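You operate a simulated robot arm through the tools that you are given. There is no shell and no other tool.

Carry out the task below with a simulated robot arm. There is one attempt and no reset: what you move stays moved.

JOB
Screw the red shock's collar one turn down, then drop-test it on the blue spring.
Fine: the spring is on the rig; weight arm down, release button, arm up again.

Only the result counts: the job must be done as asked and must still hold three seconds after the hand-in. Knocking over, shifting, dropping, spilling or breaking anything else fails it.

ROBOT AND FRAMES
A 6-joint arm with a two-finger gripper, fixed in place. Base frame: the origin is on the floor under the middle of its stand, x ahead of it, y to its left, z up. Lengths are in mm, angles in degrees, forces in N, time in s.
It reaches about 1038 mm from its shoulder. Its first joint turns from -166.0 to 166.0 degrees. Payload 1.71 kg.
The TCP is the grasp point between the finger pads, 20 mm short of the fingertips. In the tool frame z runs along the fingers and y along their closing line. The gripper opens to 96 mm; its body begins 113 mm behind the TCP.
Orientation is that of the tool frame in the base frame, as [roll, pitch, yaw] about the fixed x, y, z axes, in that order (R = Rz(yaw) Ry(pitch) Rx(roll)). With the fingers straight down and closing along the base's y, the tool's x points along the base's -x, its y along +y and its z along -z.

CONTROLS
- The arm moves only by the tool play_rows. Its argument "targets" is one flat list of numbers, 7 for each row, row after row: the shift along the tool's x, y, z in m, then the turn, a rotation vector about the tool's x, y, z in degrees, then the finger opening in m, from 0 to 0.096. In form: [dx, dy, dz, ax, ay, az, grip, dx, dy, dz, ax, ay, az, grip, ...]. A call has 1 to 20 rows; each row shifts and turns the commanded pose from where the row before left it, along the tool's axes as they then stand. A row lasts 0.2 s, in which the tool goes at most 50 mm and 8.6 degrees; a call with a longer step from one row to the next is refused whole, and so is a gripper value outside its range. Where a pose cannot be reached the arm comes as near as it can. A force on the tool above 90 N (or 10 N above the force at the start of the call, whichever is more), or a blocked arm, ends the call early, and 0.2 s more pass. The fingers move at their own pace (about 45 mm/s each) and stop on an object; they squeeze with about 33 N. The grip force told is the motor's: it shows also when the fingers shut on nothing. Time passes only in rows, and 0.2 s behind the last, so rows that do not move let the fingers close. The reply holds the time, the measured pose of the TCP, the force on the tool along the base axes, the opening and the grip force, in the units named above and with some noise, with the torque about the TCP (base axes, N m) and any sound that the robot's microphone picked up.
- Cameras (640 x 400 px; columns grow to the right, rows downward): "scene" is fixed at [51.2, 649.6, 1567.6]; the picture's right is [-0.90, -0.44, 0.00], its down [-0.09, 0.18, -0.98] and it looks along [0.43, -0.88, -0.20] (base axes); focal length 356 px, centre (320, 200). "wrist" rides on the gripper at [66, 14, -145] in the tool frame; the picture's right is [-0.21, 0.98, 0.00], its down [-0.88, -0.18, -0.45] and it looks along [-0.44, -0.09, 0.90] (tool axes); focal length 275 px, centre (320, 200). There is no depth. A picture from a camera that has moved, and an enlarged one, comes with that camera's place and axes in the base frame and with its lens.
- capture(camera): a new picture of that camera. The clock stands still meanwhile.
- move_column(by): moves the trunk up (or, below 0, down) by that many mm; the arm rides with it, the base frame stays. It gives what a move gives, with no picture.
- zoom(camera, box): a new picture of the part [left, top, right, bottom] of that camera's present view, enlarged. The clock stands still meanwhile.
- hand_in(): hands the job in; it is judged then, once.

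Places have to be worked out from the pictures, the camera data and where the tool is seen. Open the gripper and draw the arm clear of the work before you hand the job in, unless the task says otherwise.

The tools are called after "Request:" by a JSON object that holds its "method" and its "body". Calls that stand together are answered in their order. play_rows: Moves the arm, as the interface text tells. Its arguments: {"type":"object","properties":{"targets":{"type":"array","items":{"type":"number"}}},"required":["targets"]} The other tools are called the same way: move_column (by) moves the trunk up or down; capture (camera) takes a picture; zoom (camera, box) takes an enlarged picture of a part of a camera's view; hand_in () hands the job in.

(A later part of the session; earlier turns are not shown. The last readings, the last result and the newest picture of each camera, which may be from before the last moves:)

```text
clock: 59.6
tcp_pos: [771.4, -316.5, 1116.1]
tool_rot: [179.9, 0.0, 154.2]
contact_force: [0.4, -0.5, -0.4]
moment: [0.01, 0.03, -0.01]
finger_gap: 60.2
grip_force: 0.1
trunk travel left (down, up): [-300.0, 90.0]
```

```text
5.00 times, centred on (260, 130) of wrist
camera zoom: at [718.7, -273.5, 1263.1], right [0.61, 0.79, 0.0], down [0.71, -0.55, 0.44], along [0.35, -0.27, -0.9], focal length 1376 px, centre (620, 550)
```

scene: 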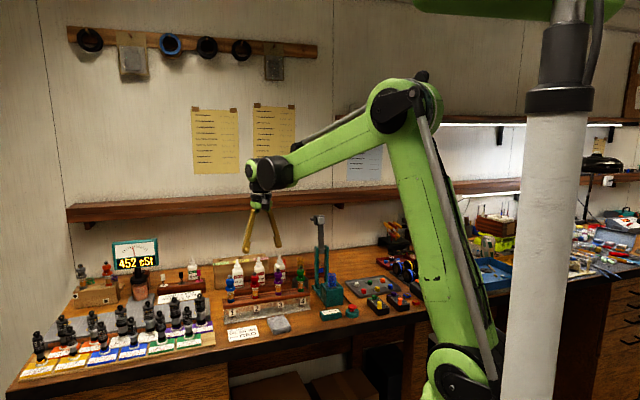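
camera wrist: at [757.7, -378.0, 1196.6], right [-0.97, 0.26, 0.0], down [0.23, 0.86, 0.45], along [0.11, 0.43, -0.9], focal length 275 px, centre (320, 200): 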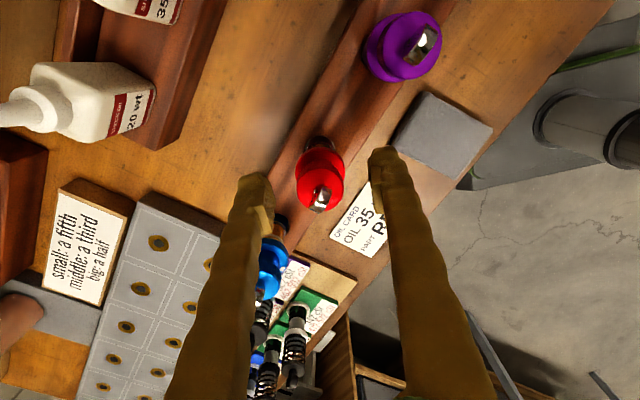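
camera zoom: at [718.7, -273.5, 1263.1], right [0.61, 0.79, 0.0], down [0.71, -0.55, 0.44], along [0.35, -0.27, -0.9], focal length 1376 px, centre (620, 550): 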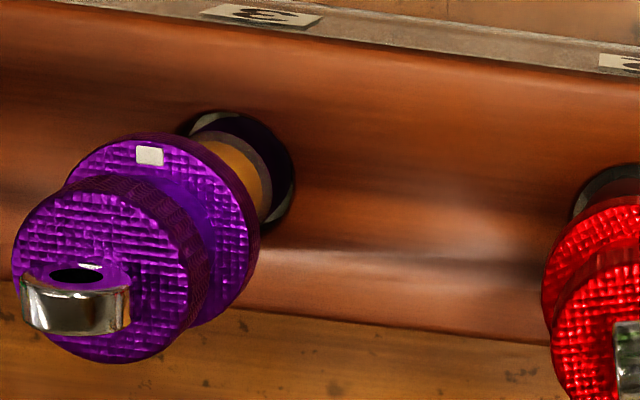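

The eyelet plane is at about -32° and the mark at about 79°, so the collar has made about 339° and has come down about 4.5 mm relative to the cap: about 21° are still missing. I turn the tool back 40°, re-centre and lower again to the collar.

Request:
{"method": "play_rows", "body": {"targets": [0, 0, 0, 0, 0, -8, 0.06, 0, 0, 0, 0, 0, -8, 0.06, 0, 0, 0, 0, 0, -8, 0.06, 0, 0, 0, 0, 0, -8, 0.06, 0, 0, 0, 0, 0, -8, 0.06, -0.00325, -0.0002, 0, 0, 0, 0, 0.06, 0, 0, 0.025, 0, 0, 0, 0.06, 0, 0, 0.025, 0, 0, 0, 0.06, 0, 0, 0.025, 0, 0, 0, 0.06, 0, 0, 0.0265, 0, 0, 0, 0.06, 0, 0, 0, 0, 0, 0, 0.06]}}

Request:
{"method": "zoom", "body": {"camera": "wrist", "box": [260, 120, 380, 260]}}

Request:
{"method": "zoom", "body": {"camera": "scene", "box": [240, 265, 270, 305]}}

```text
clock: 62.0
tcp_pos: [776.4, -313.3, 1017.0]
tool_rot: [179.8, 0.0, -165.9]
contact_force: [0.2, -0.7, -0.5]
moment: [-0.02, 0.0, -0.02]
finger_gap: 60.1
grip_force: 0.1
trunk travel left (down, up): [-300.0, 90.0]
```

```text
2.86 times, centred on (320, 190) of wrist
camera zoom: at [709.1, -314.7, 1163.5], right [-0.04, 1.0, 0.0], down [0.9, 0.03, 0.44], along [0.44, 0.02, -0.9], focal length 786 px, centre (320, 229)
```

zoom: 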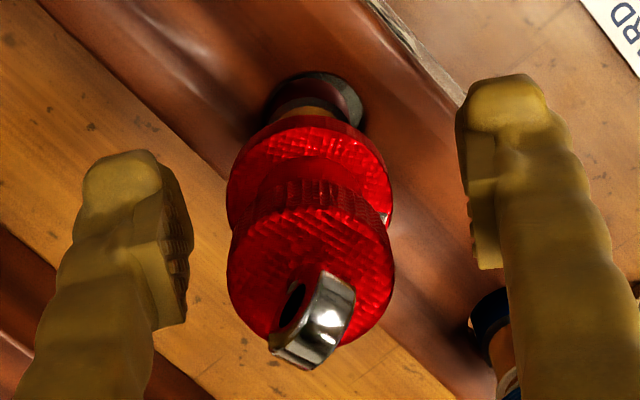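

```text
10.00 times, centred on (255, 285) of scene
camera zoom: at [51.2, 649.6, 1567.6], right [-0.9, -0.44, 0.0], down [-0.09, 0.18, -0.98], along [0.43, -0.88, -0.2], focal length 3556 px, centre (970, -650)
```

zoom: 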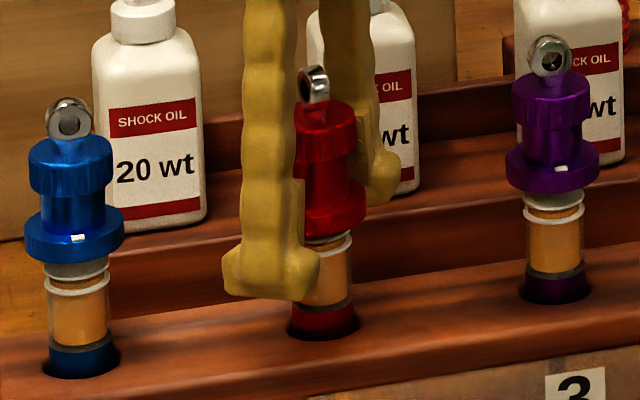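

I re-centre by 2.3 mm along the closing line, lower 2 mm, grip, and apply the side push.

Request:
{"method": "play_rows", "body": {"targets": [0.0002, -0.0023, 0.002, 0, 0, 0, 0.06, 0, 0, 0, 0, 0, 0, 0.045, 0, 0, 0, 0, 0, 0, 0.036, 0, 0, 0, 0, 0, 0, 0.02, 0, 0, 0, 0, 0, 0, 0.02, 0.00086, -0.00051, 0, 0, 0, 0, 0.02, 0.00086, -0.00051, 0, 0, 0, 0, 0.02, 0.00043, -0.00026, 0, 0, 0, 0, 0.02, 0, 0, 0, 0, 0, 0, 0.02]}}

```text
clock: 64.0
tcp_pos: [774.8, -317.5, 1013.1]
tool_rot: [179.9, 0.1, -165.9]
contact_force: [11.7, 9.0, 5.7]
moment: [0.3, -0.53, -0.03]
finger_gap: 28.7
grip_force: 32.8
trunk travel left (down, up): [-300.0, 90.0]
```

15 N is too much; I back off 0.8 mm and turn 23°.

Request:
{"method": "play_rows", "body": {"targets": [-0.0007, 0.0004, 0, 0, 0, 0, 0.02, 0, 0, 0, 0, 0, 4.6, 0.02, 0, 0, 0, 0, 0, 4.6, 0.02, 0, 0, 0, 0, 0, 4.6, 0.02, 0, 0, 0, 0, 0, 4.6, 0.02, 0, 0, 0, 0, 0, 4.6, 0.02, 0, 0, 0, 0, 0, 0, 0.02]}}

Request:
{"method": "zoom", "body": {"camera": "wrist", "box": [260, 120, 380, 260]}}

```text
clock: 65.6
tcp_pos: [774.0, -319.7, 1014.2]
tool_rot: [179.8, 0.0, 171.0]
contact_force: [2.9, 4.2, 0.3]
moment: [0.13, -0.16, 0.0]
finger_gap: 28.7
grip_force: 33.8
trunk travel left (down, up): [-300.0, 90.0]
```

```text
2.86 times, centred on (320, 190) of wrist
camera zoom: at [711.5, -293.8, 1159.9], right [0.36, 0.93, 0.0], down [0.84, -0.32, 0.44], along [0.42, -0.16, -0.9], focal length 786 px, centre (320, 229)
```

zoom: 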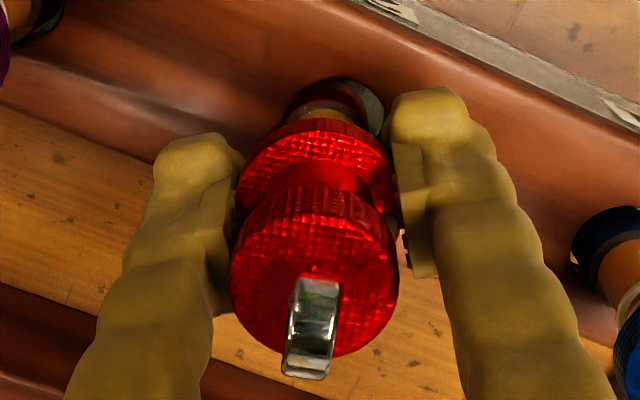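

The eyelet stayed put. I unload, open, rise 100 mm and measure mark and eyelet again.

Request:
{"method": "play_rows", "body": {"targets": [-0.0007, 0.00097, 0, 0, 0, 0, 0.02, 0, 0, 0, 0, 0, 0, 0.06, 0, 0, 0, 0, 0, 0, 0.06, 0, 0, -0.02, 0, 0, 0, 0.06, 0, 0, -0.03, 0, 0, 0, 0.06, 0, 0, -0.03, 0, 0, 0, 0.06, 0, 0, -0.022, 0, 0, 0, 0.06, 0, 0, 0, 0, 0, 0, 0.06]}}

Request:
{"method": "zoom", "body": {"camera": "wrist", "box": [295, 115, 345, 175]}}

Request:
{"method": "zoom", "body": {"camera": "scene", "box": [248, 268, 264, 292]}}

```text
clock: 67.4
tcp_pos: [774.7, -317.6, 1115.0]
tool_rot: [179.8, 0.1, 171.1]
contact_force: [0.3, -0.2, 1.1]
moment: [0.0, 0.0, -0.03]
finger_gap: 60.1
grip_force: 0.1
trunk travel left (down, up): [-300.0, 90.0]
```

```text
6.67 times, centred on (320, 145) of wrist
camera zoom: at [712.9, -293.0, 1261.6], right [0.36, 0.93, 0.0], down [0.84, -0.32, 0.44], along [0.42, -0.16, -0.9], focal length 1835 px, centre (320, 567)
```

zoom: 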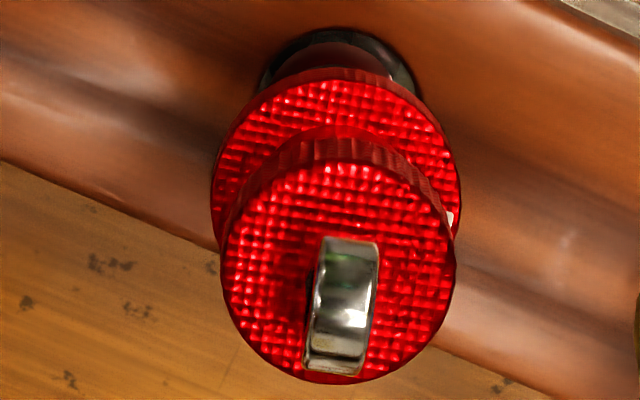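

```text
16.00 times, centred on (256, 280) of scene
camera zoom: at [51.2, 649.6, 1567.6], right [-0.9, -0.44, 0.0], down [-0.09, 0.18, -0.98], along [0.43, -0.88, -0.2], focal length 5689 px, centre (1344, -1080)
```

zoom: 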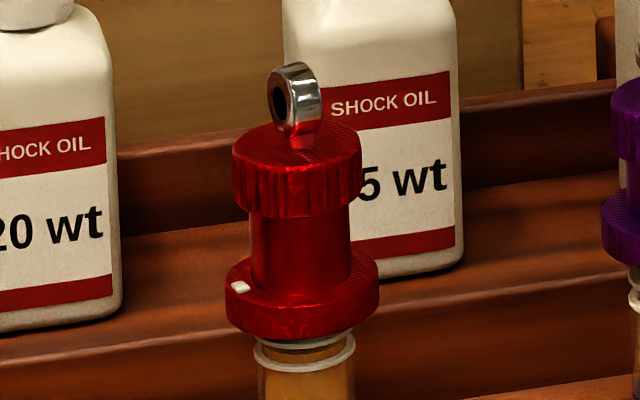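

Mark (about 61-63°) and eyelet normal (about 60-61°) are again in line, so the collar is one full turn down within a few degrees. Before lifting the shock I look straight down into the rig's spring to see how the shock must sit.

Request:
{"method": "play_rows", "body": {"targets": [0, 0, -0.02, 0, 0, -8.25, 0.06, 0, 0, -0.015, 0, 0, -8.25, 0.06, 0, 0, 0, 0, 0, -8.25, 0.06, 0, 0, 0, 0, 0, -8.25, 0.06, 0, 0, 0, 0, 0, -8.25, 0.06, 0, 0, 0, 0, 0, -8.25, 0.06, 0, 0, 0, 0, 0, -8.25, 0.06, 0, 0, 0, 0, 0, -8.25, 0.06, 0.0399, 0.01224, 0, 0, 0, 0, 0.06, 0.0399, 0.01224, 0, 0, 0, 0, 0.06, 0.0399, 0.01224, 0, 0, 0, 0, 0.06, 0.0399, 0.01224, 0, 0, 0, 0, 0.06, 0.0399, 0.01224, 0, 0, 0, 0, 0.06, 0, 0, 0, 0, 0, 0, 0.06]}}

Request:
{"method": "capture", "body": {"camera": "wrist"}}

Request:
{"method": "zoom", "body": {"camera": "wrist", "box": [270, 10, 370, 110]}}

Request:
{"method": "capture", "body": {"camera": "scene"}}

```text
clock: 70.4
tcp_pos: [613.4, -452.2, 1149.4]
tool_rot: [180.0, 0.1, -122.9]
contact_force: [-0.4, 0.7, -0.3]
moment: [0.07, -0.04, -0.01]
finger_gap: 60.3
grip_force: 0.1
trunk travel left (down, up): [-300.0, 90.0]
```

```text
taken
camera wrist: at [567.1, -498.4, 1295.7], right [-0.71, 0.7, 0.0], down [0.63, 0.63, 0.45], along [0.31, 0.32, -0.89], focal length 275 px, centre (320, 200)
```

wrist: 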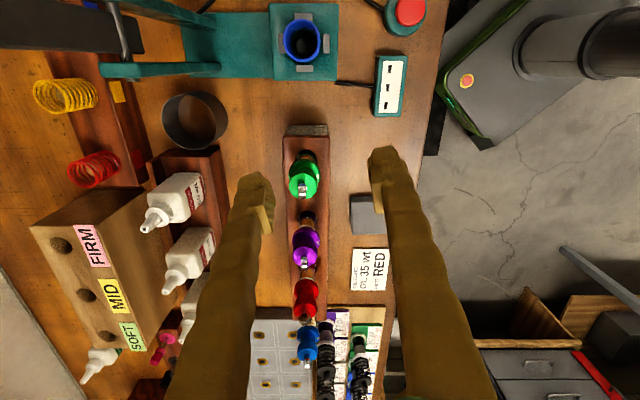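

```text
4.00 times, centred on (320, 60) of wrist
camera zoom: at [567.1, -498.4, 1295.7], right [-0.71, 0.7, 0.0], down [0.63, 0.63, 0.45], along [0.31, 0.32, -0.89], focal length 1101 px, centre (320, 760)
```

zoom: 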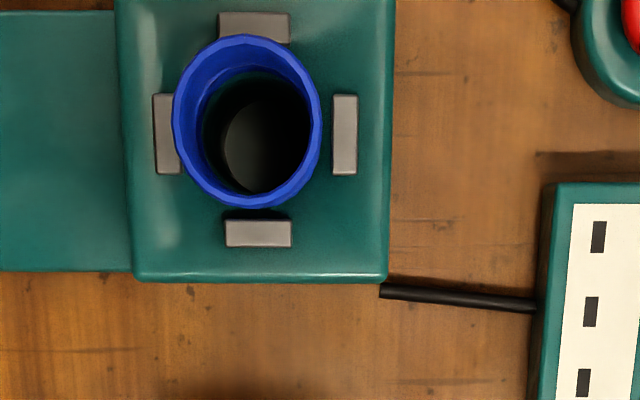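

```text
taken
```

scene: 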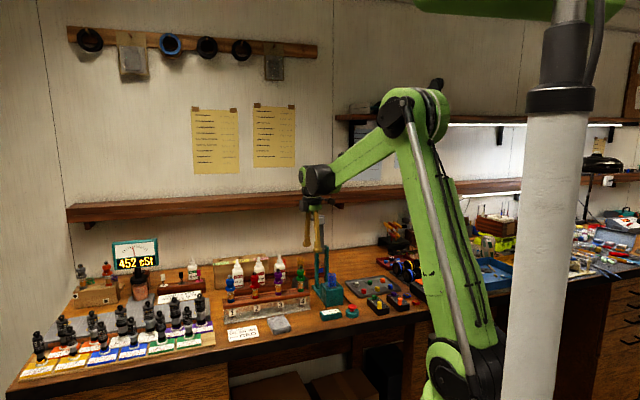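

There is a deep hole under the spring, so the shock drops through it and the collar rests on the spring; I get the rig axis at (565.9,-521.4), block top z≈976, spring top z≈1017. The weight arm's pivot is about 120 mm behind at z≈1075; I zoom in on the arm and its handle.

Request:
{"method": "zoom", "body": {"camera": "scene", "box": [300, 205, 350, 275]}}

Request:
{"method": "zoom", "body": {"camera": "wrist", "box": [0, 0, 200, 120]}}

```text
5.71 times, centred on (325, 240) of scene
camera zoom: at [51.2, 649.6, 1567.6], right [-0.9, -0.44, 0.0], down [-0.09, 0.18, -0.98], along [0.43, -0.88, -0.2], focal length 2032 px, centre (291, -29)
```

zoom: 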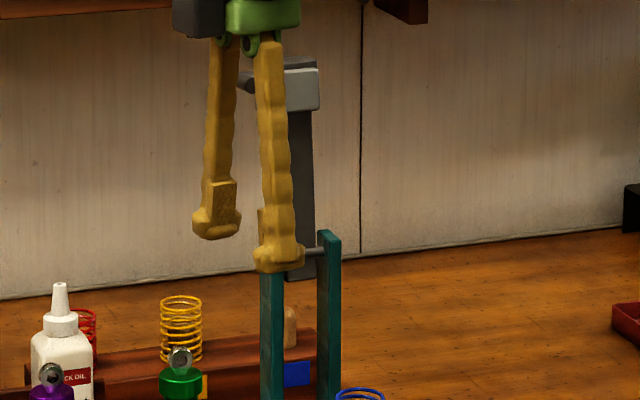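

```text
3.20 times, centred on (100, 60) of wrist
camera zoom: at [567.1, -498.4, 1295.7], right [-0.71, 0.7, 0.0], down [0.63, 0.63, 0.45], along [0.31, 0.32, -0.89], focal length 881 px, centre (1024, 648)
```

zoom: 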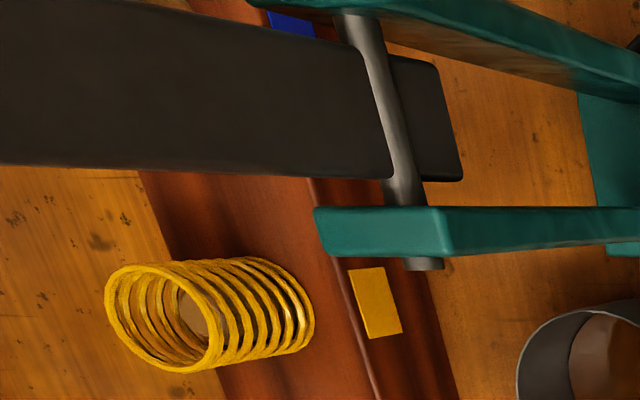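

Now I return above the red shock (about (775.6,-314.6)) and turn to yaw 147 so the closing line runs along the bench and the camera faces the wall, ready to grip the cap.

Request:
{"method": "play_rows", "body": {"targets": [-0.04074, -0.0122, 0, 0, 0, 0, 0.06, -0.04074, -0.0122, 0, 0, 0, 0, 0.06, -0.04074, -0.0122, 0, 0, 0, 0, 0.06, -0.04074, -0.0122, 0, 0, 0, 0, 0.06, -0.04074, -0.0122, 0, 0, 0, 0, 0.06, 0, 0, 0.004, 0, 0, 8.182, 0.06, 0, 0, 0.004, 0, 0, 8.182, 0.06, 0, 0, 0.004, 0, 0, 8.182, 0.06, 0, 0, 0.004, 0, 0, 8.182, 0.06, 0, 0, 0.004, 0, 0, 8.182, 0.06, 0, 0, 0.004, 0, 0, 8.182, 0.06, 0, 0, 0.004, 0, 0, 8.182, 0.06, 0, 0, 0.004, 0, 0, 8.182, 0.06, 0, 0, 0.004, 0, 0, 8.182, 0.06, 0, 0, 0.004, 0, 0, 8.182, 0.06, 0, 0, 0.004, 0, 0, 8.182, 0.06, 0, 0, 0, 0, 0, 0, 0.06]}}

Request:
{"method": "capture", "body": {"camera": "wrist"}}

Request:
{"method": "zoom", "body": {"camera": "wrist", "box": [270, 110, 370, 190]}}

```text
clock: 74.0
tcp_pos: [776.7, -315.8, 1106.6]
tool_rot: [179.9, 0.0, 147.1]
contact_force: [-0.7, -1.1, -0.4]
moment: [0.0, 0.01, 0.0]
finger_gap: 60.0
grip_force: 0.0
trunk travel left (down, up): [-300.0, 90.0]
```

```text
taken
camera wrist: at [729.0, -267.4, 1252.0], right [0.71, 0.71, 0.0], down [0.63, -0.63, 0.44], along [0.32, -0.31, -0.9], focal length 275 px, centre (320, 200)
```

wrist: 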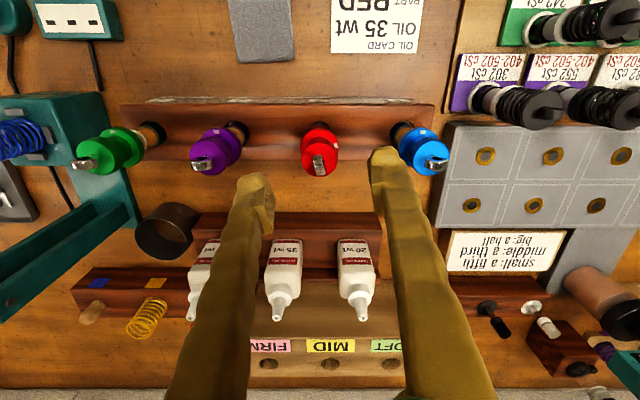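

```text
5.00 times, centred on (320, 150) of wrist
camera zoom: at [729.0, -267.4, 1252.0], right [0.71, 0.71, 0.0], down [0.63, -0.63, 0.44], along [0.32, -0.31, -0.9], focal length 1376 px, centre (320, 450)
```

zoom: 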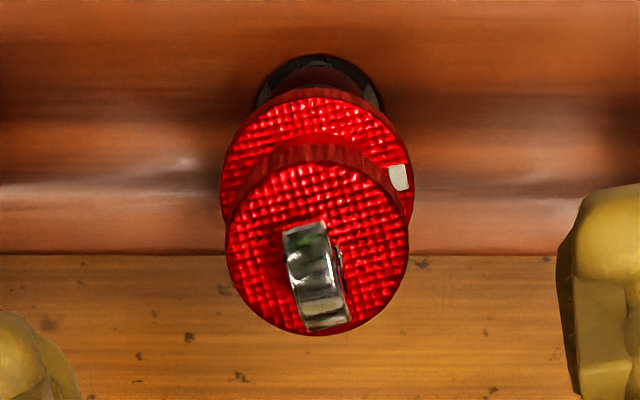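

This view gives mark ≈56° and eyelet plane ≈-31° (difference 87°, initially 88°): one turn is done. I centre on the cap (1.2 mm toward the front) and lower so the pads are beside the cap, fingertips staying above the collar.

Request:
{"method": "play_rows", "body": {"targets": [0.00132, -0.00044, 0, 0, 0, 0, 0.06, 0, 0, 0.02, 0, 0, 0, 0.06, 0, 0, 0.02, 0, 0, 0, 0.06, 0, 0, 0.0195, 0, 0, 0, 0.06, 0, 0, 0, 0, 0, 0, 0.06]}}

Request:
{"method": "zoom", "body": {"camera": "wrist", "box": [260, 120, 380, 240]}}

Request:
{"method": "zoom", "body": {"camera": "scene", "box": [240, 260, 270, 300]}}

```text
clock: 75.2
tcp_pos: [775.6, -313.6, 1046.3]
tool_rot: [179.9, -0.1, 147.2]
contact_force: [0.7, -0.5, -1.0]
moment: [-0.01, 0.02, 0.0]
finger_gap: 60.0
grip_force: 0.0
trunk travel left (down, up): [-300.0, 90.0]
```

```text
3.33 times, centred on (320, 180) of wrist
camera zoom: at [727.5, -265.5, 1192.7], right [0.7, 0.71, 0.0], down [0.64, -0.63, 0.44], along [0.32, -0.31, -0.9], focal length 918 px, centre (320, 267)
```

zoom: 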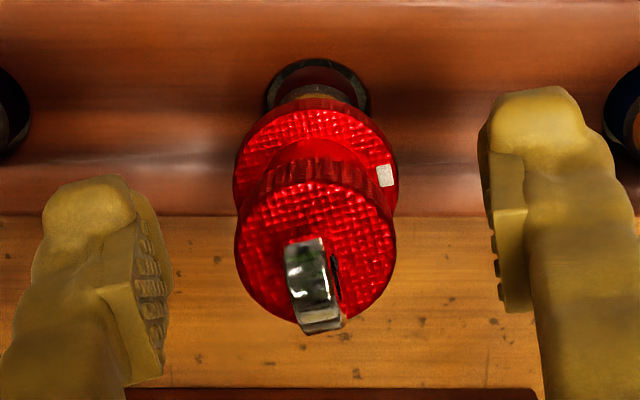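

```text
10.00 times, centred on (255, 280) of scene
camera zoom: at [51.2, 649.6, 1567.6], right [-0.9, -0.44, 0.0], down [-0.09, 0.18, -0.98], along [0.43, -0.88, -0.2], focal length 3556 px, centre (970, -600)
```

zoom: 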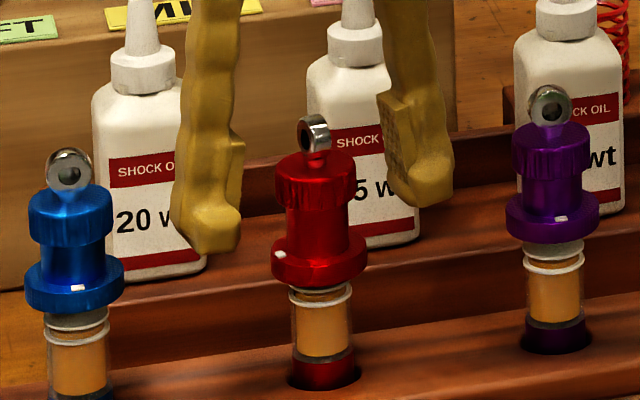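

The cap is centred within a millimetre. I close on the cap and lift a few millimetres to test the hold.

Request:
{"method": "play_rows", "body": {"targets": [0, -0.001, 0, 0, 0, 0, 0.05, 0, 0, 0, 0, 0, 0, 0.04, 0, 0, 0, 0, 0, 0, 0.032, 0, 0, 0, 0, 0, 0, 0.015, 0, 0, 0, 0, 0, 0, 0.015, 0, 0, -0.005, 0, 0, 0, 0.015, 0, 0, -0.005, 0, 0, 0, 0.015, 0, 0, 0, 0, 0, 0, 0.015]}}

Request:
{"method": "zoom", "body": {"camera": "wrist", "box": [260, 120, 380, 240]}}

Request:
{"method": "zoom", "body": {"camera": "scene", "box": [235, 255, 275, 315]}}

```text
clock: 77.0
tcp_pos: [775.4, -315.1, 1057.2]
tool_rot: [179.9, 0.0, 147.1]
contact_force: [0.0, -0.2, -1.3]
moment: [0.02, -0.01, -0.04]
finger_gap: 23.3
grip_force: 32.8
trunk travel left (down, up): [-300.0, 90.0]
```

```text
3.33 times, centred on (320, 180) of wrist
camera zoom: at [727.9, -266.8, 1202.9], right [0.7, 0.71, 0.0], down [0.64, -0.63, 0.44], along [0.32, -0.31, -0.9], focal length 918 px, centre (320, 267)
```

zoom: 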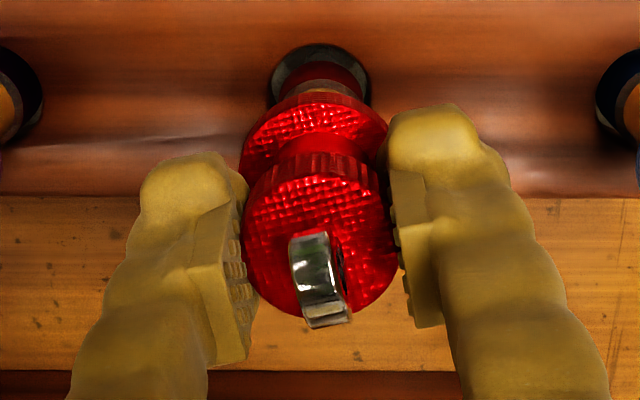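

```text
6.67 times, centred on (255, 285) of scene
camera zoom: at [51.2, 649.6, 1567.6], right [-0.9, -0.44, 0.0], down [-0.09, 0.18, -0.98], along [0.43, -0.88, -0.2], focal length 2370 px, centre (753, -367)
```

zoom: 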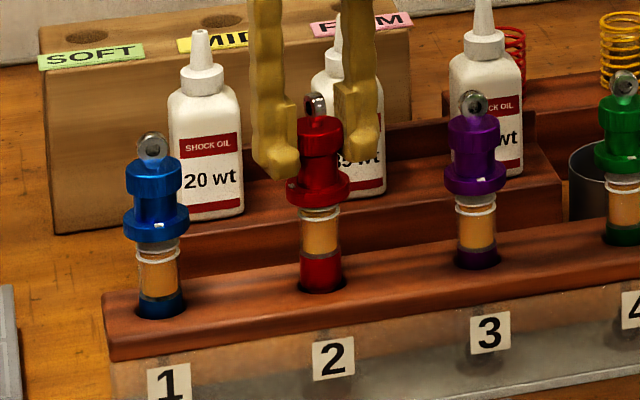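

The shock is held and came up 10 mm. I lift it straight up another 150 mm and look at its full length.

Request:
{"method": "play_rows", "body": {"targets": [0, 0, -0.015, 0, 0, 0, 0.015, 0, 0, -0.015, 0, 0, 0, 0.015, 0, 0, -0.015, 0, 0, 0, 0.015, 0, 0, -0.015, 0, 0, 0, 0.015, 0, 0, -0.02, 0, 0, 0, 0.015, 0, 0, -0.02, 0, 0, 0, 0.015, 0, 0, -0.025, 0, 0, 0, 0.015, 0, 0, -0.025, 0, 0, 0, 0.015, 0, 0, 0, 0, 0, 0, 0.015]}}

Request:
{"method": "zoom", "body": {"camera": "scene", "box": [220, 210, 300, 310]}}

Request:
{"method": "capture", "body": {"camera": "wrist"}}

```text
clock: 79.0
tcp_pos: [774.6, -316.0, 1207.0]
tool_rot: [179.8, 0.0, 147.2]
contact_force: [-0.1, 0.8, -0.2]
moment: [0.0, -0.03, -0.01]
finger_gap: 23.2
grip_force: 32.9
trunk travel left (down, up): [-300.0, 90.0]
```

```text
4.00 times, centred on (260, 260) of scene
camera zoom: at [51.2, 649.6, 1567.6], right [-0.9, -0.44, 0.0], down [-0.09, 0.18, -0.98], along [0.43, -0.88, -0.2], focal length 1422 px, centre (560, -40)
```

zoom: 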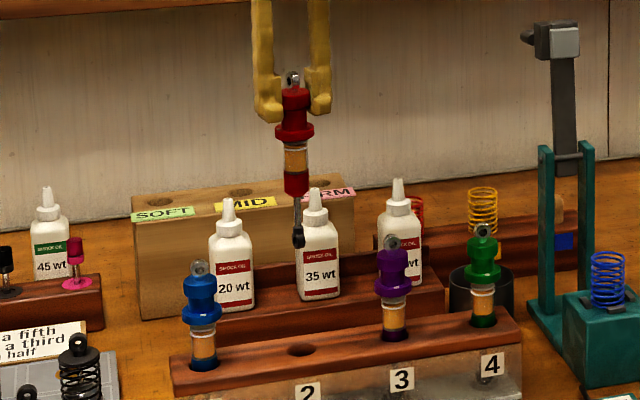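

```text
taken
camera wrist: at [726.3, -267.8, 1353.3], right [0.7, 0.71, 0.0], down [0.64, -0.63, 0.44], along [0.32, -0.31, -0.9], focal length 275 px, centre (320, 200)
```

wrist: 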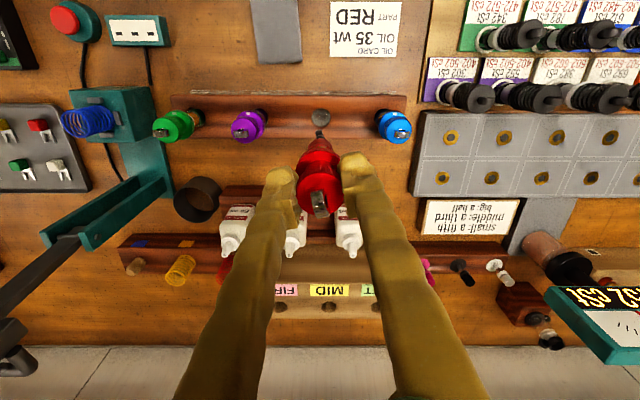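

The whole shock with its shaft and ball end is visible, ball bottom at about z 1062. I raise 40 mm more so it clears the other shocks, then carry it along the bench to above the rig's spring.

Request:
{"method": "play_rows", "body": {"targets": [0, 0, -0.02, 0, 0, 0, 0.015, 0, 0, -0.02, 0, 0, 0, 0.015, 0.00638, -0.02859, 0, 0, 0, 0, 0.015, 0.00638, -0.02859, 0, 0, 0, 0, 0.015, 0.00638, -0.02859, 0, 0, 0, 0, 0.015, 0.00638, -0.02859, 0, 0, 0, 0, 0.015, 0.00638, -0.02859, 0, 0, 0, 0, 0.015, 0.00638, -0.02859, 0, 0, 0, 0, 0.015, 0.00638, -0.02859, 0, 0, 0, 0, 0.015, 0.00638, -0.02859, 0, 0, 0, 0, 0.015, 0.00638, -0.02859, 0, 0, 0, 0, 0.015, 0.00638, -0.02859, 0, 0, 0, 0, 0.015, 0, 0, 0, 0, 0, 0, 0.015]}}

Request:
{"method": "zoom", "body": {"camera": "scene", "box": [295, 190, 375, 310]}}

Request:
{"method": "zoom", "body": {"camera": "wrist", "box": [250, 80, 390, 220]}}

Request:
{"method": "capture", "body": {"camera": "wrist"}}

```text
clock: 81.8
tcp_pos: [568.5, -524.3, 1244.8]
tool_rot: [179.9, -0.1, 147.2]
contact_force: [-0.3, -0.1, -0.9]
moment: [0.02, 0.0, 0.0]
finger_gap: 23.4
grip_force: 33.2
trunk travel left (down, up): [-300.0, 90.0]
```

```text
3.33 times, centred on (335, 250) of scene
camera zoom: at [51.2, 649.6, 1567.6], right [-0.9, -0.44, 0.0], down [-0.09, 0.18, -0.98], along [0.43, -0.88, -0.2], focal length 1185 px, centre (270, 33)
```

zoom: 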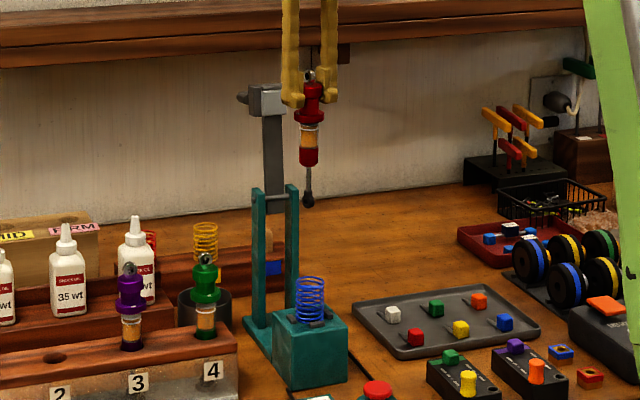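

```text
2.86 times, centred on (320, 150) of wrist
camera zoom: at [521.0, -475.5, 1391.3], right [0.7, 0.71, 0.0], down [0.64, -0.63, 0.44], along [0.32, -0.31, -0.9], focal length 786 px, centre (320, 343)
```

zoom: 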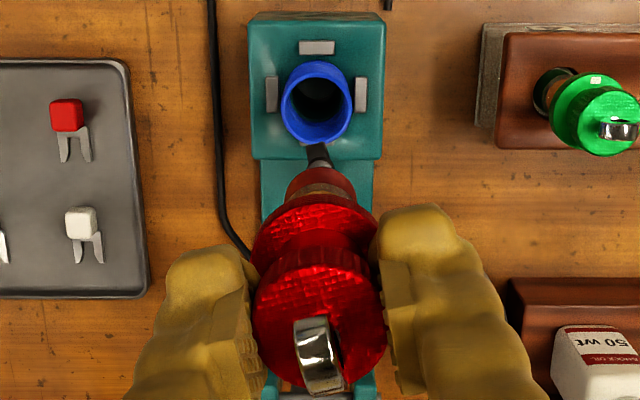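

```text
taken
camera wrist: at [521.0, -475.5, 1391.3], right [0.7, 0.71, 0.0], down [0.64, -0.63, 0.44], along [0.32, -0.31, -0.9], focal length 275 px, centre (320, 200)
```

wrist: 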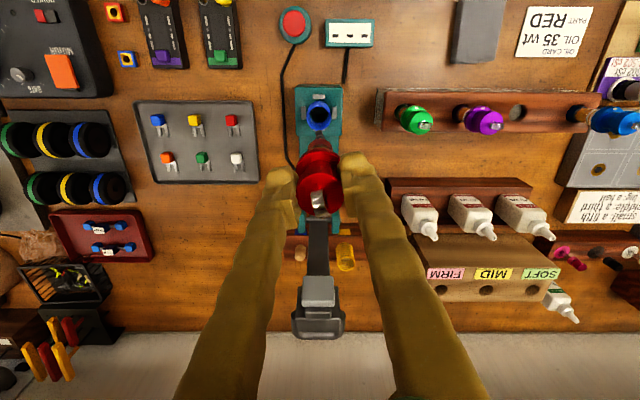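

The ball end and the spring axis line up within about a millimetre: ball at (565.7,-522.0), spring axis at (565.5,-521.8). I lower 65 mm so the ball is just above the spring and re-check.

Request:
{"method": "play_rows", "body": {"targets": [0, 0, 0.0165, 0, 0, 0, 0.015, 0, 0, 0.0165, 0, 0, 0, 0.015, 0, 0, 0.016, 0, 0, 0, 0.015, 0, 0, 0.016, 0, 0, 0, 0.015, 0, 0, 0, 0, 0, 0, 0.015]}}

Request:
{"method": "zoom", "body": {"camera": "scene", "box": [310, 220, 360, 300]}}

Request:
{"method": "zoom", "body": {"camera": "wrist", "box": [270, 90, 370, 170]}}

```text
clock: 83.0
tcp_pos: [565.0, -523.4, 1181.6]
tool_rot: [179.9, 0.0, 147.1]
contact_force: [-0.1, 0.0, -1.4]
moment: [0.01, -0.01, -0.01]
finger_gap: 23.2
grip_force: 33.0
trunk travel left (down, up): [-300.0, 90.0]
```

```text
5.00 times, centred on (335, 260) of scene
camera zoom: at [51.2, 649.6, 1567.6], right [-0.9, -0.44, 0.0], down [-0.09, 0.18, -0.98], along [0.43, -0.88, -0.2], focal length 1778 px, centre (245, -100)
```

zoom: 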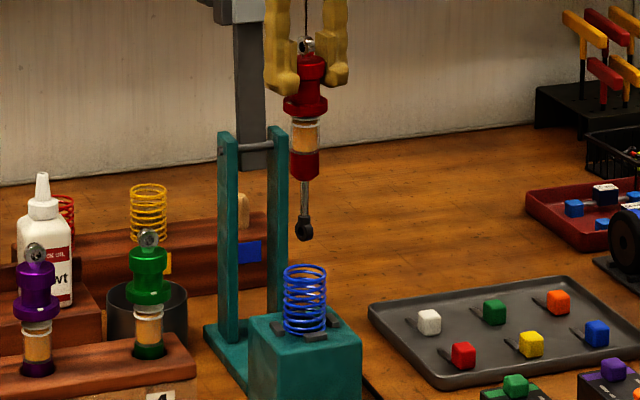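

```text
5.00 times, centred on (320, 130) of wrist
camera zoom: at [519.2, -475.6, 1328.0], right [0.7, 0.71, 0.0], down [0.64, -0.63, 0.44], along [0.32, -0.31, -0.9], focal length 1376 px, centre (320, 550)
```

zoom: 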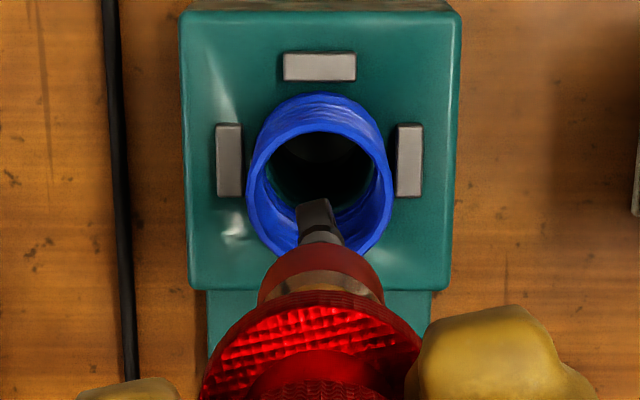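

Ball and spring are aligned within 0.5 mm in both views. I lower 58 mm so the ball enters the spring and the wider base comes just above it, then check the base alignment.

Request:
{"method": "play_rows", "body": {"targets": [0, 0, 0.012, 0, 0, 0, 0.015, 0, 0, 0.012, 0, 0, 0, 0.015, 0, 0, 0.012, 0, 0, 0, 0.015, 0, 0, 0.012, 0, 0, 0, 0.015, 0, 0, 0.01, 0, 0, 0, 0.015, 0, 0, 0, 0, 0, 0, 0.015]}}

Request:
{"method": "zoom", "body": {"camera": "scene", "box": [315, 240, 355, 300]}}

Request:
{"method": "zoom", "body": {"camera": "wrist", "box": [270, 90, 370, 190]}}

```text
clock: 84.4
tcp_pos: [566.4, -523.2, 1124.9]
tool_rot: [179.9, 0.0, 147.1]
contact_force: [-0.1, -0.3, -1.0]
moment: [0.02, -0.03, 0.01]
finger_gap: 23.4
grip_force: 33.4
trunk travel left (down, up): [-300.0, 90.0]
```

```text
6.67 times, centred on (335, 270) of scene
camera zoom: at [51.2, 649.6, 1567.6], right [-0.9, -0.44, 0.0], down [-0.09, 0.18, -0.98], along [0.43, -0.88, -0.2], focal length 2370 px, centre (220, -267)
```

zoom: 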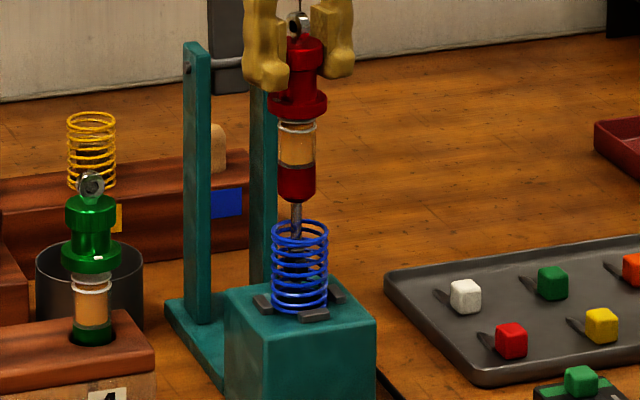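

```text
4.00 times, centred on (320, 140) of wrist
camera zoom: at [519.9, -473.7, 1271.3], right [0.7, 0.71, 0.0], down [0.64, -0.63, 0.44], along [0.32, -0.31, -0.9], focal length 1101 px, centre (320, 440)
```

zoom: 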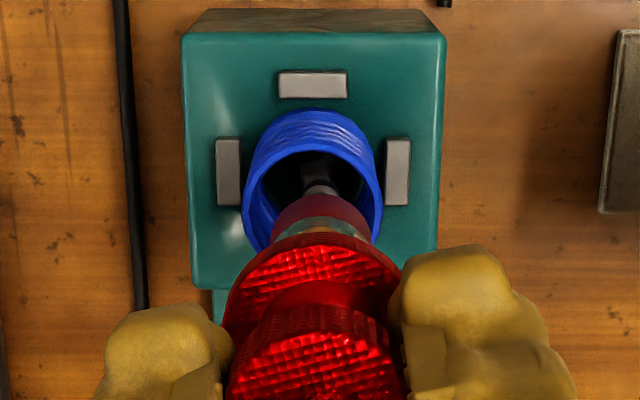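

The ball is inside the spring without contact; the base sits about 1.5 mm (+u) and 2 mm (+v) off the spring axis. I correct that, lower 14 mm more, and re-check.

Request:
{"method": "play_rows", "body": {"targets": [0.00247, -0.001, 0, 0, 0, 0, 0.015, 0, 0, 0.007, 0, 0, 0, 0.015, 0, 0, 0.007, 0, 0, 0, 0.015, 0, 0, 0, 0, 0, 0, 0.015]}}

Request:
{"method": "zoom", "body": {"camera": "scene", "box": [322, 255, 346, 291]}}

Request:
{"method": "zoom", "body": {"camera": "wrist", "box": [280, 100, 360, 180]}}

```text
clock: 85.4
tcp_pos: [563.1, -521.9, 1111.3]
tool_rot: [179.9, 0.1, 147.1]
contact_force: [-0.3, -0.5, -1.1]
moment: [0.01, -0.01, 0.01]
finger_gap: 23.2
grip_force: 32.9
trunk travel left (down, up): [-300.0, 90.0]
```

```text
11.11 times, centred on (334, 273) of scene
camera zoom: at [51.2, 649.6, 1567.6], right [-0.9, -0.44, 0.0], down [-0.09, 0.18, -0.98], along [0.43, -0.88, -0.2], focal length 3951 px, centre (164, -611)
```

zoom: 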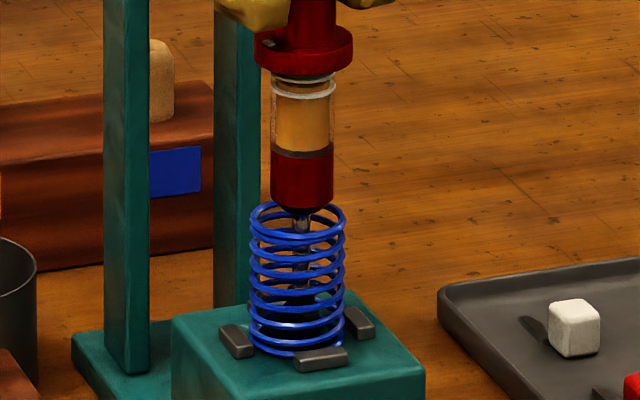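

```text
5.00 times, centred on (320, 140) of wrist
camera zoom: at [516.1, -473.8, 1256.4], right [0.7, 0.71, 0.0], down [0.64, -0.63, 0.44], along [0.32, -0.31, -0.9], focal length 1376 px, centre (320, 500)
```

zoom: 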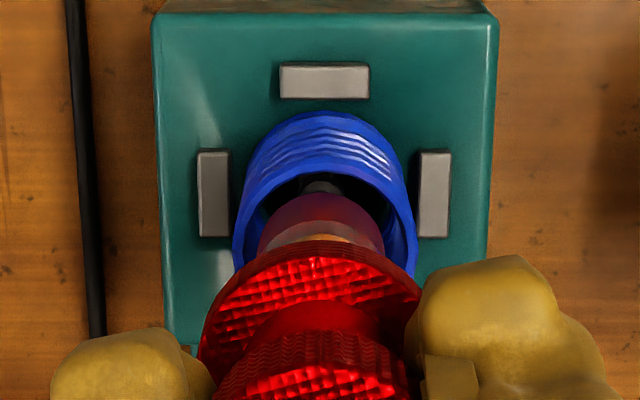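

The shock is now about 0.8 mm short in +u and 0.6 mm in +v. I correct by that and check again before inserting.

Request:
{"method": "play_rows", "body": {"targets": [-0.00078, 0.0007, 0, 0, 0, 0, 0.015, 0, 0, 0, 0, 0, 0, 0.015, 0, 0, 0, 0, 0, 0, 0.015]}}

Request:
{"method": "zoom", "body": {"camera": "scene", "box": [322, 255, 346, 291]}}

Request:
{"method": "zoom", "body": {"camera": "wrist", "box": [280, 100, 360, 180]}}

```text
clock: 86.2
tcp_pos: [565.5, -521.6, 1110.0]
tool_rot: [179.9, 0.0, 147.1]
contact_force: [0.2, 0.3, -0.9]
moment: [0.01, 0.01, 0.0]
finger_gap: 22.9
grip_force: 33.1
trunk travel left (down, up): [-300.0, 90.0]
```

```text
11.11 times, centred on (334, 273) of scene
camera zoom: at [51.2, 649.6, 1567.6], right [-0.9, -0.44, 0.0], down [-0.09, 0.18, -0.98], along [0.43, -0.88, -0.2], focal length 3951 px, centre (164, -611)
```

zoom: 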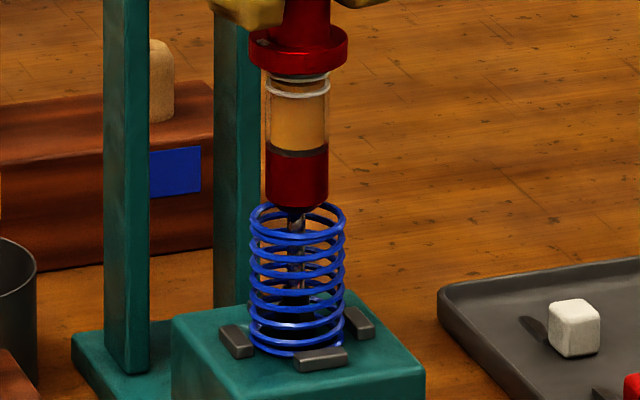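

```text
5.00 times, centred on (320, 140) of wrist
camera zoom: at [517.8, -473.2, 1256.6], right [0.7, 0.71, 0.0], down [0.64, -0.63, 0.44], along [0.32, -0.31, -0.9], focal length 1376 px, centre (320, 500)
```

zoom: 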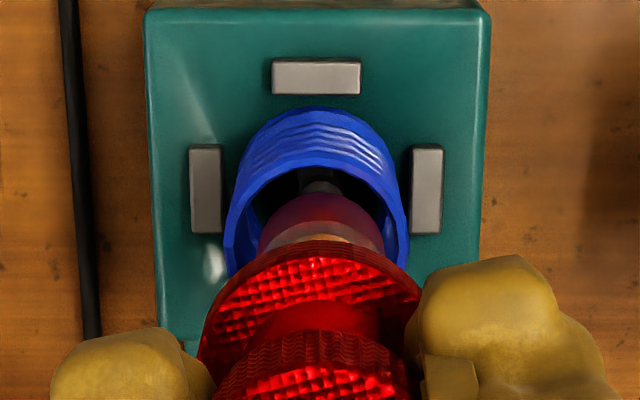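

Both cameras now show the base centred in the spring within half a millimetre. I trim 0.4 mm and lower 20 mm slowly, watching the force.

Request:
{"method": "play_rows", "body": {"targets": [0.0001, -0.0004, 0, 0, 0, 0, 0.015, 0, 0, 0.004, 0, 0, 0, 0.015, 0, 0, 0.004, 0, 0, 0, 0.015, 0, 0, 0.004, 0, 0, 0, 0.015, 0, 0, 0.004, 0, 0, 0, 0.015, 0, 0, 0.004, 0, 0, 0, 0.015, 0, 0, 0, 0, 0, 0, 0.015]}}

Request:
{"method": "zoom", "body": {"camera": "scene", "box": [322, 255, 346, 291]}}

Request:
{"method": "zoom", "body": {"camera": "wrist", "box": [280, 100, 360, 180]}}

```text
clock: 87.8
tcp_pos: [563.5, -520.2, 1090.5]
tool_rot: [179.9, 0.0, 147.1]
contact_force: [0.4, -0.5, 0.0]
moment: [0.04, -0.02, 0.03]
finger_gap: 23.1
grip_force: 33.1
trunk travel left (down, up): [-300.0, 90.0]
```

```text
11.11 times, centred on (334, 273) of scene
camera zoom: at [51.2, 649.6, 1567.6], right [-0.9, -0.44, 0.0], down [-0.09, 0.18, -0.98], along [0.43, -0.88, -0.2], focal length 3951 px, centre (164, -611)
```

zoom: 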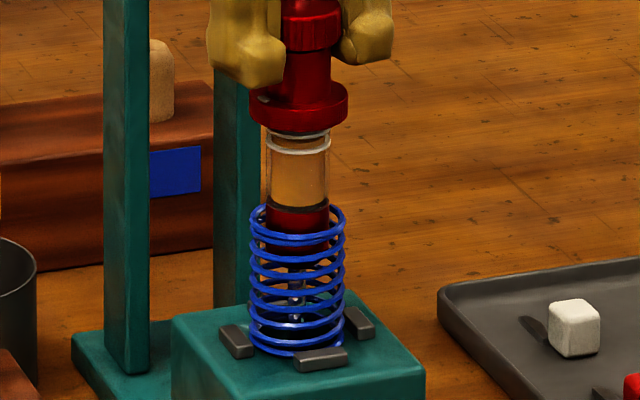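

```text
5.00 times, centred on (320, 140) of wrist
camera zoom: at [516.9, -472.0, 1236.7], right [0.7, 0.71, 0.0], down [0.64, -0.63, 0.44], along [0.32, -0.31, -0.9], focal length 1376 px, centre (320, 500)
```

zoom: 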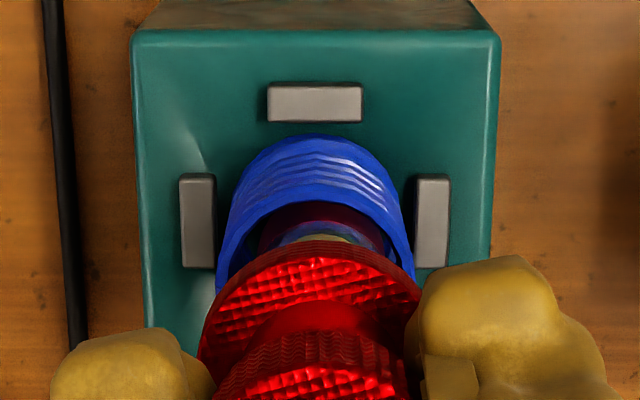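

The base slid into the spring without force. I lower 28 mm more, leaving a few millimetres before the collar meets the spring.

Request:
{"method": "play_rows", "body": {"targets": [0, 0, 0.005, 0, 0, 0, 0.015, 0, 0, 0.005, 0, 0, 0, 0.015, 0, 0, 0.005, 0, 0, 0, 0.015, 0, 0, 0.005, 0, 0, 0, 0.015, 0, 0, 0.004, 0, 0, 0, 0.015, 0, 0, 0.004, 0, 0, 0, 0.015, 0, 0, 0, 0, 0, 0, 0.015]}}

Request:
{"method": "zoom", "body": {"camera": "scene", "box": [322, 255, 346, 291]}}

Request:
{"method": "zoom", "body": {"camera": "wrist", "box": [260, 100, 380, 220]}}

```text
clock: 89.4
tcp_pos: [563.9, -521.1, 1061.7]
tool_rot: [179.9, 0.0, 147.1]
contact_force: [1.1, 0.5, -0.8]
moment: [-0.05, -0.03, -0.01]
finger_gap: 23.3
grip_force: 33.3
trunk travel left (down, up): [-300.0, 90.0]
```

```text
11.11 times, centred on (334, 273) of scene
camera zoom: at [51.2, 649.6, 1567.6], right [-0.9, -0.44, 0.0], down [-0.09, 0.18, -0.98], along [0.43, -0.88, -0.2], focal length 3951 px, centre (164, -611)
```

zoom: 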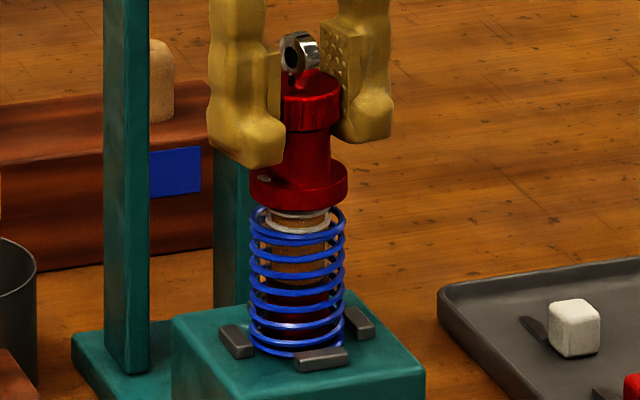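

```text
3.33 times, centred on (320, 160) of wrist
camera zoom: at [517.2, -472.9, 1207.6], right [0.7, 0.71, 0.0], down [0.64, -0.63, 0.44], along [0.32, -0.31, -0.9], focal length 918 px, centre (320, 333)
```

zoom: 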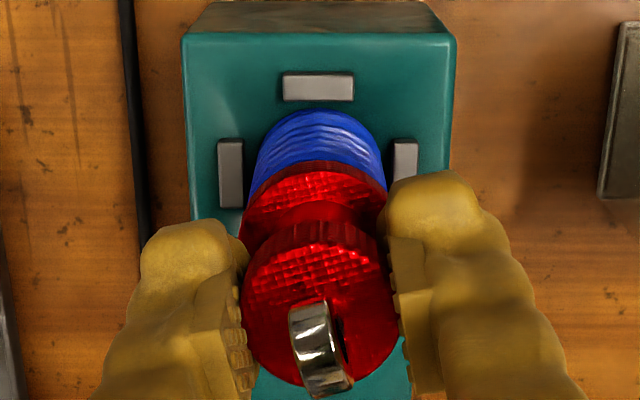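

No contact yet; the collar is still several millimetres above the spring. I lower in 2 mm steps and read the force.

Request:
{"method": "play_rows", "body": {"targets": [0, 0, 0.002, 0, 0, 0, 0.015, 0, 0, 0.002, 0, 0, 0, 0.015, 0, 0, 0.002, 0, 0, 0, 0.015, 0, 0, 0, 0, 0, 0, 0.015]}}

Request:
{"method": "zoom", "body": {"camera": "scene", "box": [322, 255, 346, 291]}}

```text
clock: 90.4
tcp_pos: [564.6, -520.5, 1054.4]
tool_rot: [179.9, -0.1, 147.2]
contact_force: [0.1, 0.3, -0.1]
moment: [0.02, 0.0, 0.0]
finger_gap: 23.2
grip_force: 32.9
trunk travel left (down, up): [-300.0, 90.0]
```

```text
11.11 times, centred on (334, 273) of scene
camera zoom: at [51.2, 649.6, 1567.6], right [-0.9, -0.44, 0.0], down [-0.09, 0.18, -0.98], along [0.43, -0.88, -0.2], focal length 3951 px, centre (164, -611)
```

zoom: 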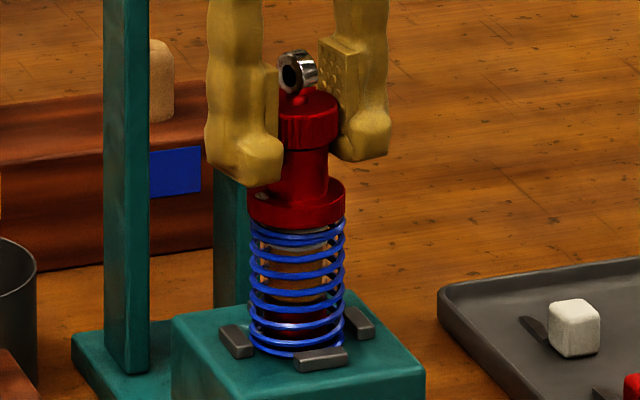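

About 4-5 mm remain. I lower 3 mm, then 1 mm steps, reading the force.

Request:
{"method": "play_rows", "body": {"targets": [0, 0, 0.0015, 0, 0, 0, 0.015, 0, 0, 0.0015, 0, 0, 0, 0.015, 0, 0, 0, 0, 0, 0, 0.015]}}

Request:
{"method": "zoom", "body": {"camera": "scene", "box": [322, 255, 346, 291]}}

```text
clock: 91.2
tcp_pos: [565.3, -519.8, 1051.4]
tool_rot: [179.9, 0.0, 147.0]
contact_force: [0.4, 0.0, -0.6]
moment: [-0.01, 0.0, 0.03]
finger_gap: 22.9
grip_force: 32.9
trunk travel left (down, up): [-300.0, 90.0]
```

```text
11.11 times, centred on (334, 273) of scene
camera zoom: at [51.2, 649.6, 1567.6], right [-0.9, -0.44, 0.0], down [-0.09, 0.18, -0.98], along [0.43, -0.88, -0.2], focal length 3951 px, centre (164, -611)
```

zoom: 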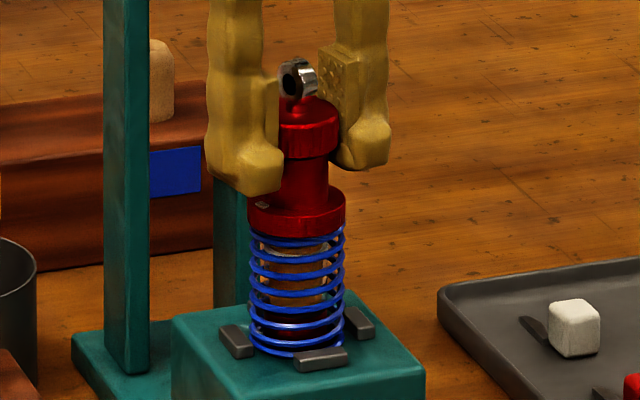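

The collar is about 2 mm from the spring. I lower 2 mm more.

Request:
{"method": "play_rows", "body": {"targets": [0, 0, 0.001, 0, 0, 0, 0.015, 0, 0, 0.001, 0, 0, 0, 0.015, 0, 0, 0, 0, 0, 0, 0.015]}}

Request:
{"method": "zoom", "body": {"camera": "scene", "box": [322, 255, 346, 291]}}

```text
clock: 92.0
tcp_pos: [564.7, -521.4, 1048.4]
tool_rot: [179.9, 0.0, 147.1]
contact_force: [0.3, 0.0, -1.5]
moment: [0.0, -0.06, 0.01]
finger_gap: 23.0
grip_force: 32.9
trunk travel left (down, up): [-300.0, 90.0]
```

```text
11.11 times, centred on (334, 273) of scene
camera zoom: at [51.2, 649.6, 1567.6], right [-0.9, -0.44, 0.0], down [-0.09, 0.18, -0.98], along [0.43, -0.88, -0.2], focal length 3951 px, centre (164, -611)
```

zoom: 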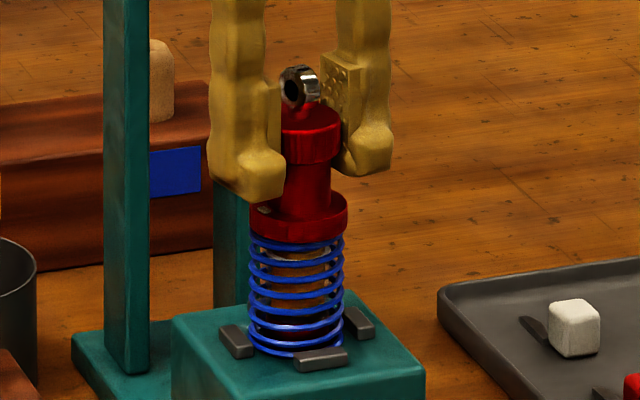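

It looks to be touching. I lower another 2 mm in half steps to feel the spring.

Request:
{"method": "play_rows", "body": {"targets": [0, 0, 0.001, 0, 0, 0, 0.015, 0, 0, 0.001, 0, 0, 0, 0.015, 0, 0, 0, 0, 0, 0, 0.015]}}

Request:
{"method": "zoom", "body": {"camera": "scene", "box": [322, 255, 346, 291]}}

```text
clock: 92.8
tcp_pos: [565.1, -520.5, 1047.6]
tool_rot: [180.0, 0.0, 147.2]
contact_force: [-0.6, -0.1, 0.6]
moment: [-0.01, 0.02, 0.04]
finger_gap: 22.9
grip_force: 33.1
trunk travel left (down, up): [-300.0, 90.0]
```

```text
11.11 times, centred on (334, 273) of scene
camera zoom: at [51.2, 649.6, 1567.6], right [-0.9, -0.44, 0.0], down [-0.09, 0.18, -0.98], along [0.43, -0.88, -0.2], focal length 3951 px, centre (164, -611)
```

zoom: 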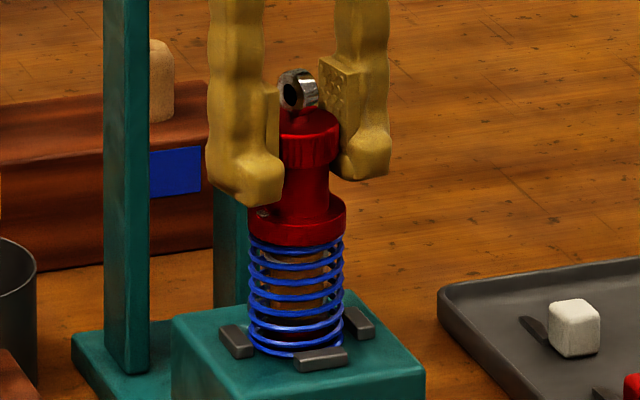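

The force flipped sign, so the spring now carries the shock. I open the fingers gently and check that it stands.

Request:
{"method": "play_rows", "body": {"targets": [0, 0, 0.0005, 0, 0, 0, 0.015, 0, 0, 0, 0, 0, 0, 0.028, 0, 0, 0, 0, 0, 0, 0.034, 0, 0, 0, 0, 0, 0, 0.044, 0, 0, 0, 0, 0, 0, 0.056, 0, 0, 0, 0, 0, 0, 0.06, 0, 0, 0, 0, 0, 0, 0.06]}}

Request:
{"method": "zoom", "body": {"camera": "scene", "box": [318, 245, 350, 293]}}

Request:
{"method": "zoom", "body": {"camera": "wrist", "box": [260, 100, 380, 240]}}

```text
clock: 94.4
tcp_pos: [564.6, -520.5, 1047.8]
tool_rot: [179.8, 0.0, 147.1]
contact_force: [0.0, 0.1, 0.6]
moment: [0.0, -0.01, 0.0]
finger_gap: 60.1
grip_force: 0.0
trunk travel left (down, up): [-300.0, 90.0]
```

```text
8.33 times, centred on (334, 269) of scene
camera zoom: at [51.2, 649.6, 1567.6], right [-0.9, -0.44, 0.0], down [-0.09, 0.18, -0.98], along [0.43, -0.88, -0.2], focal length 2963 px, centre (203, -375)
```

zoom: 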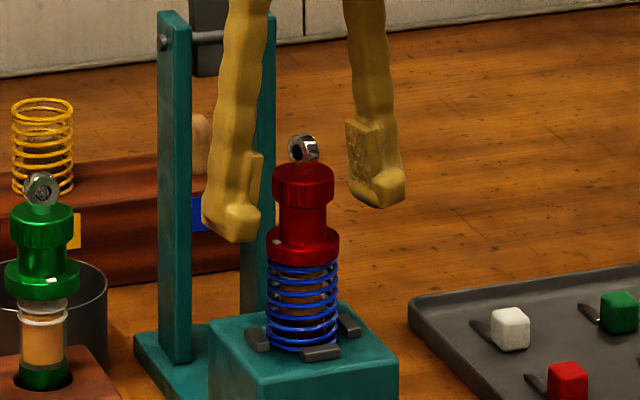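

```text
2.86 times, centred on (320, 170) of wrist
camera zoom: at [517.4, -472.6, 1194.0], right [0.7, 0.71, 0.0], down [0.64, -0.63, 0.44], along [0.32, -0.31, -0.9], focal length 786 px, centre (320, 286)
```

zoom: 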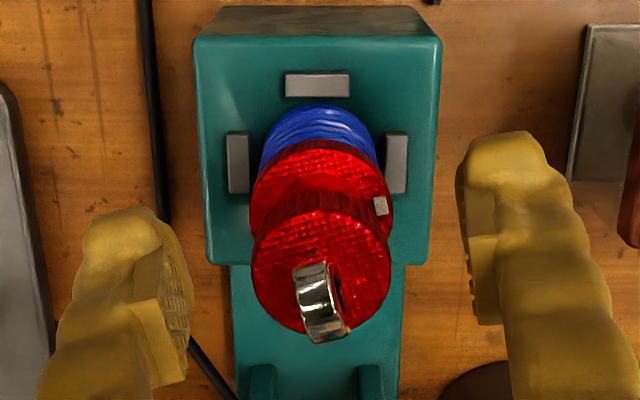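

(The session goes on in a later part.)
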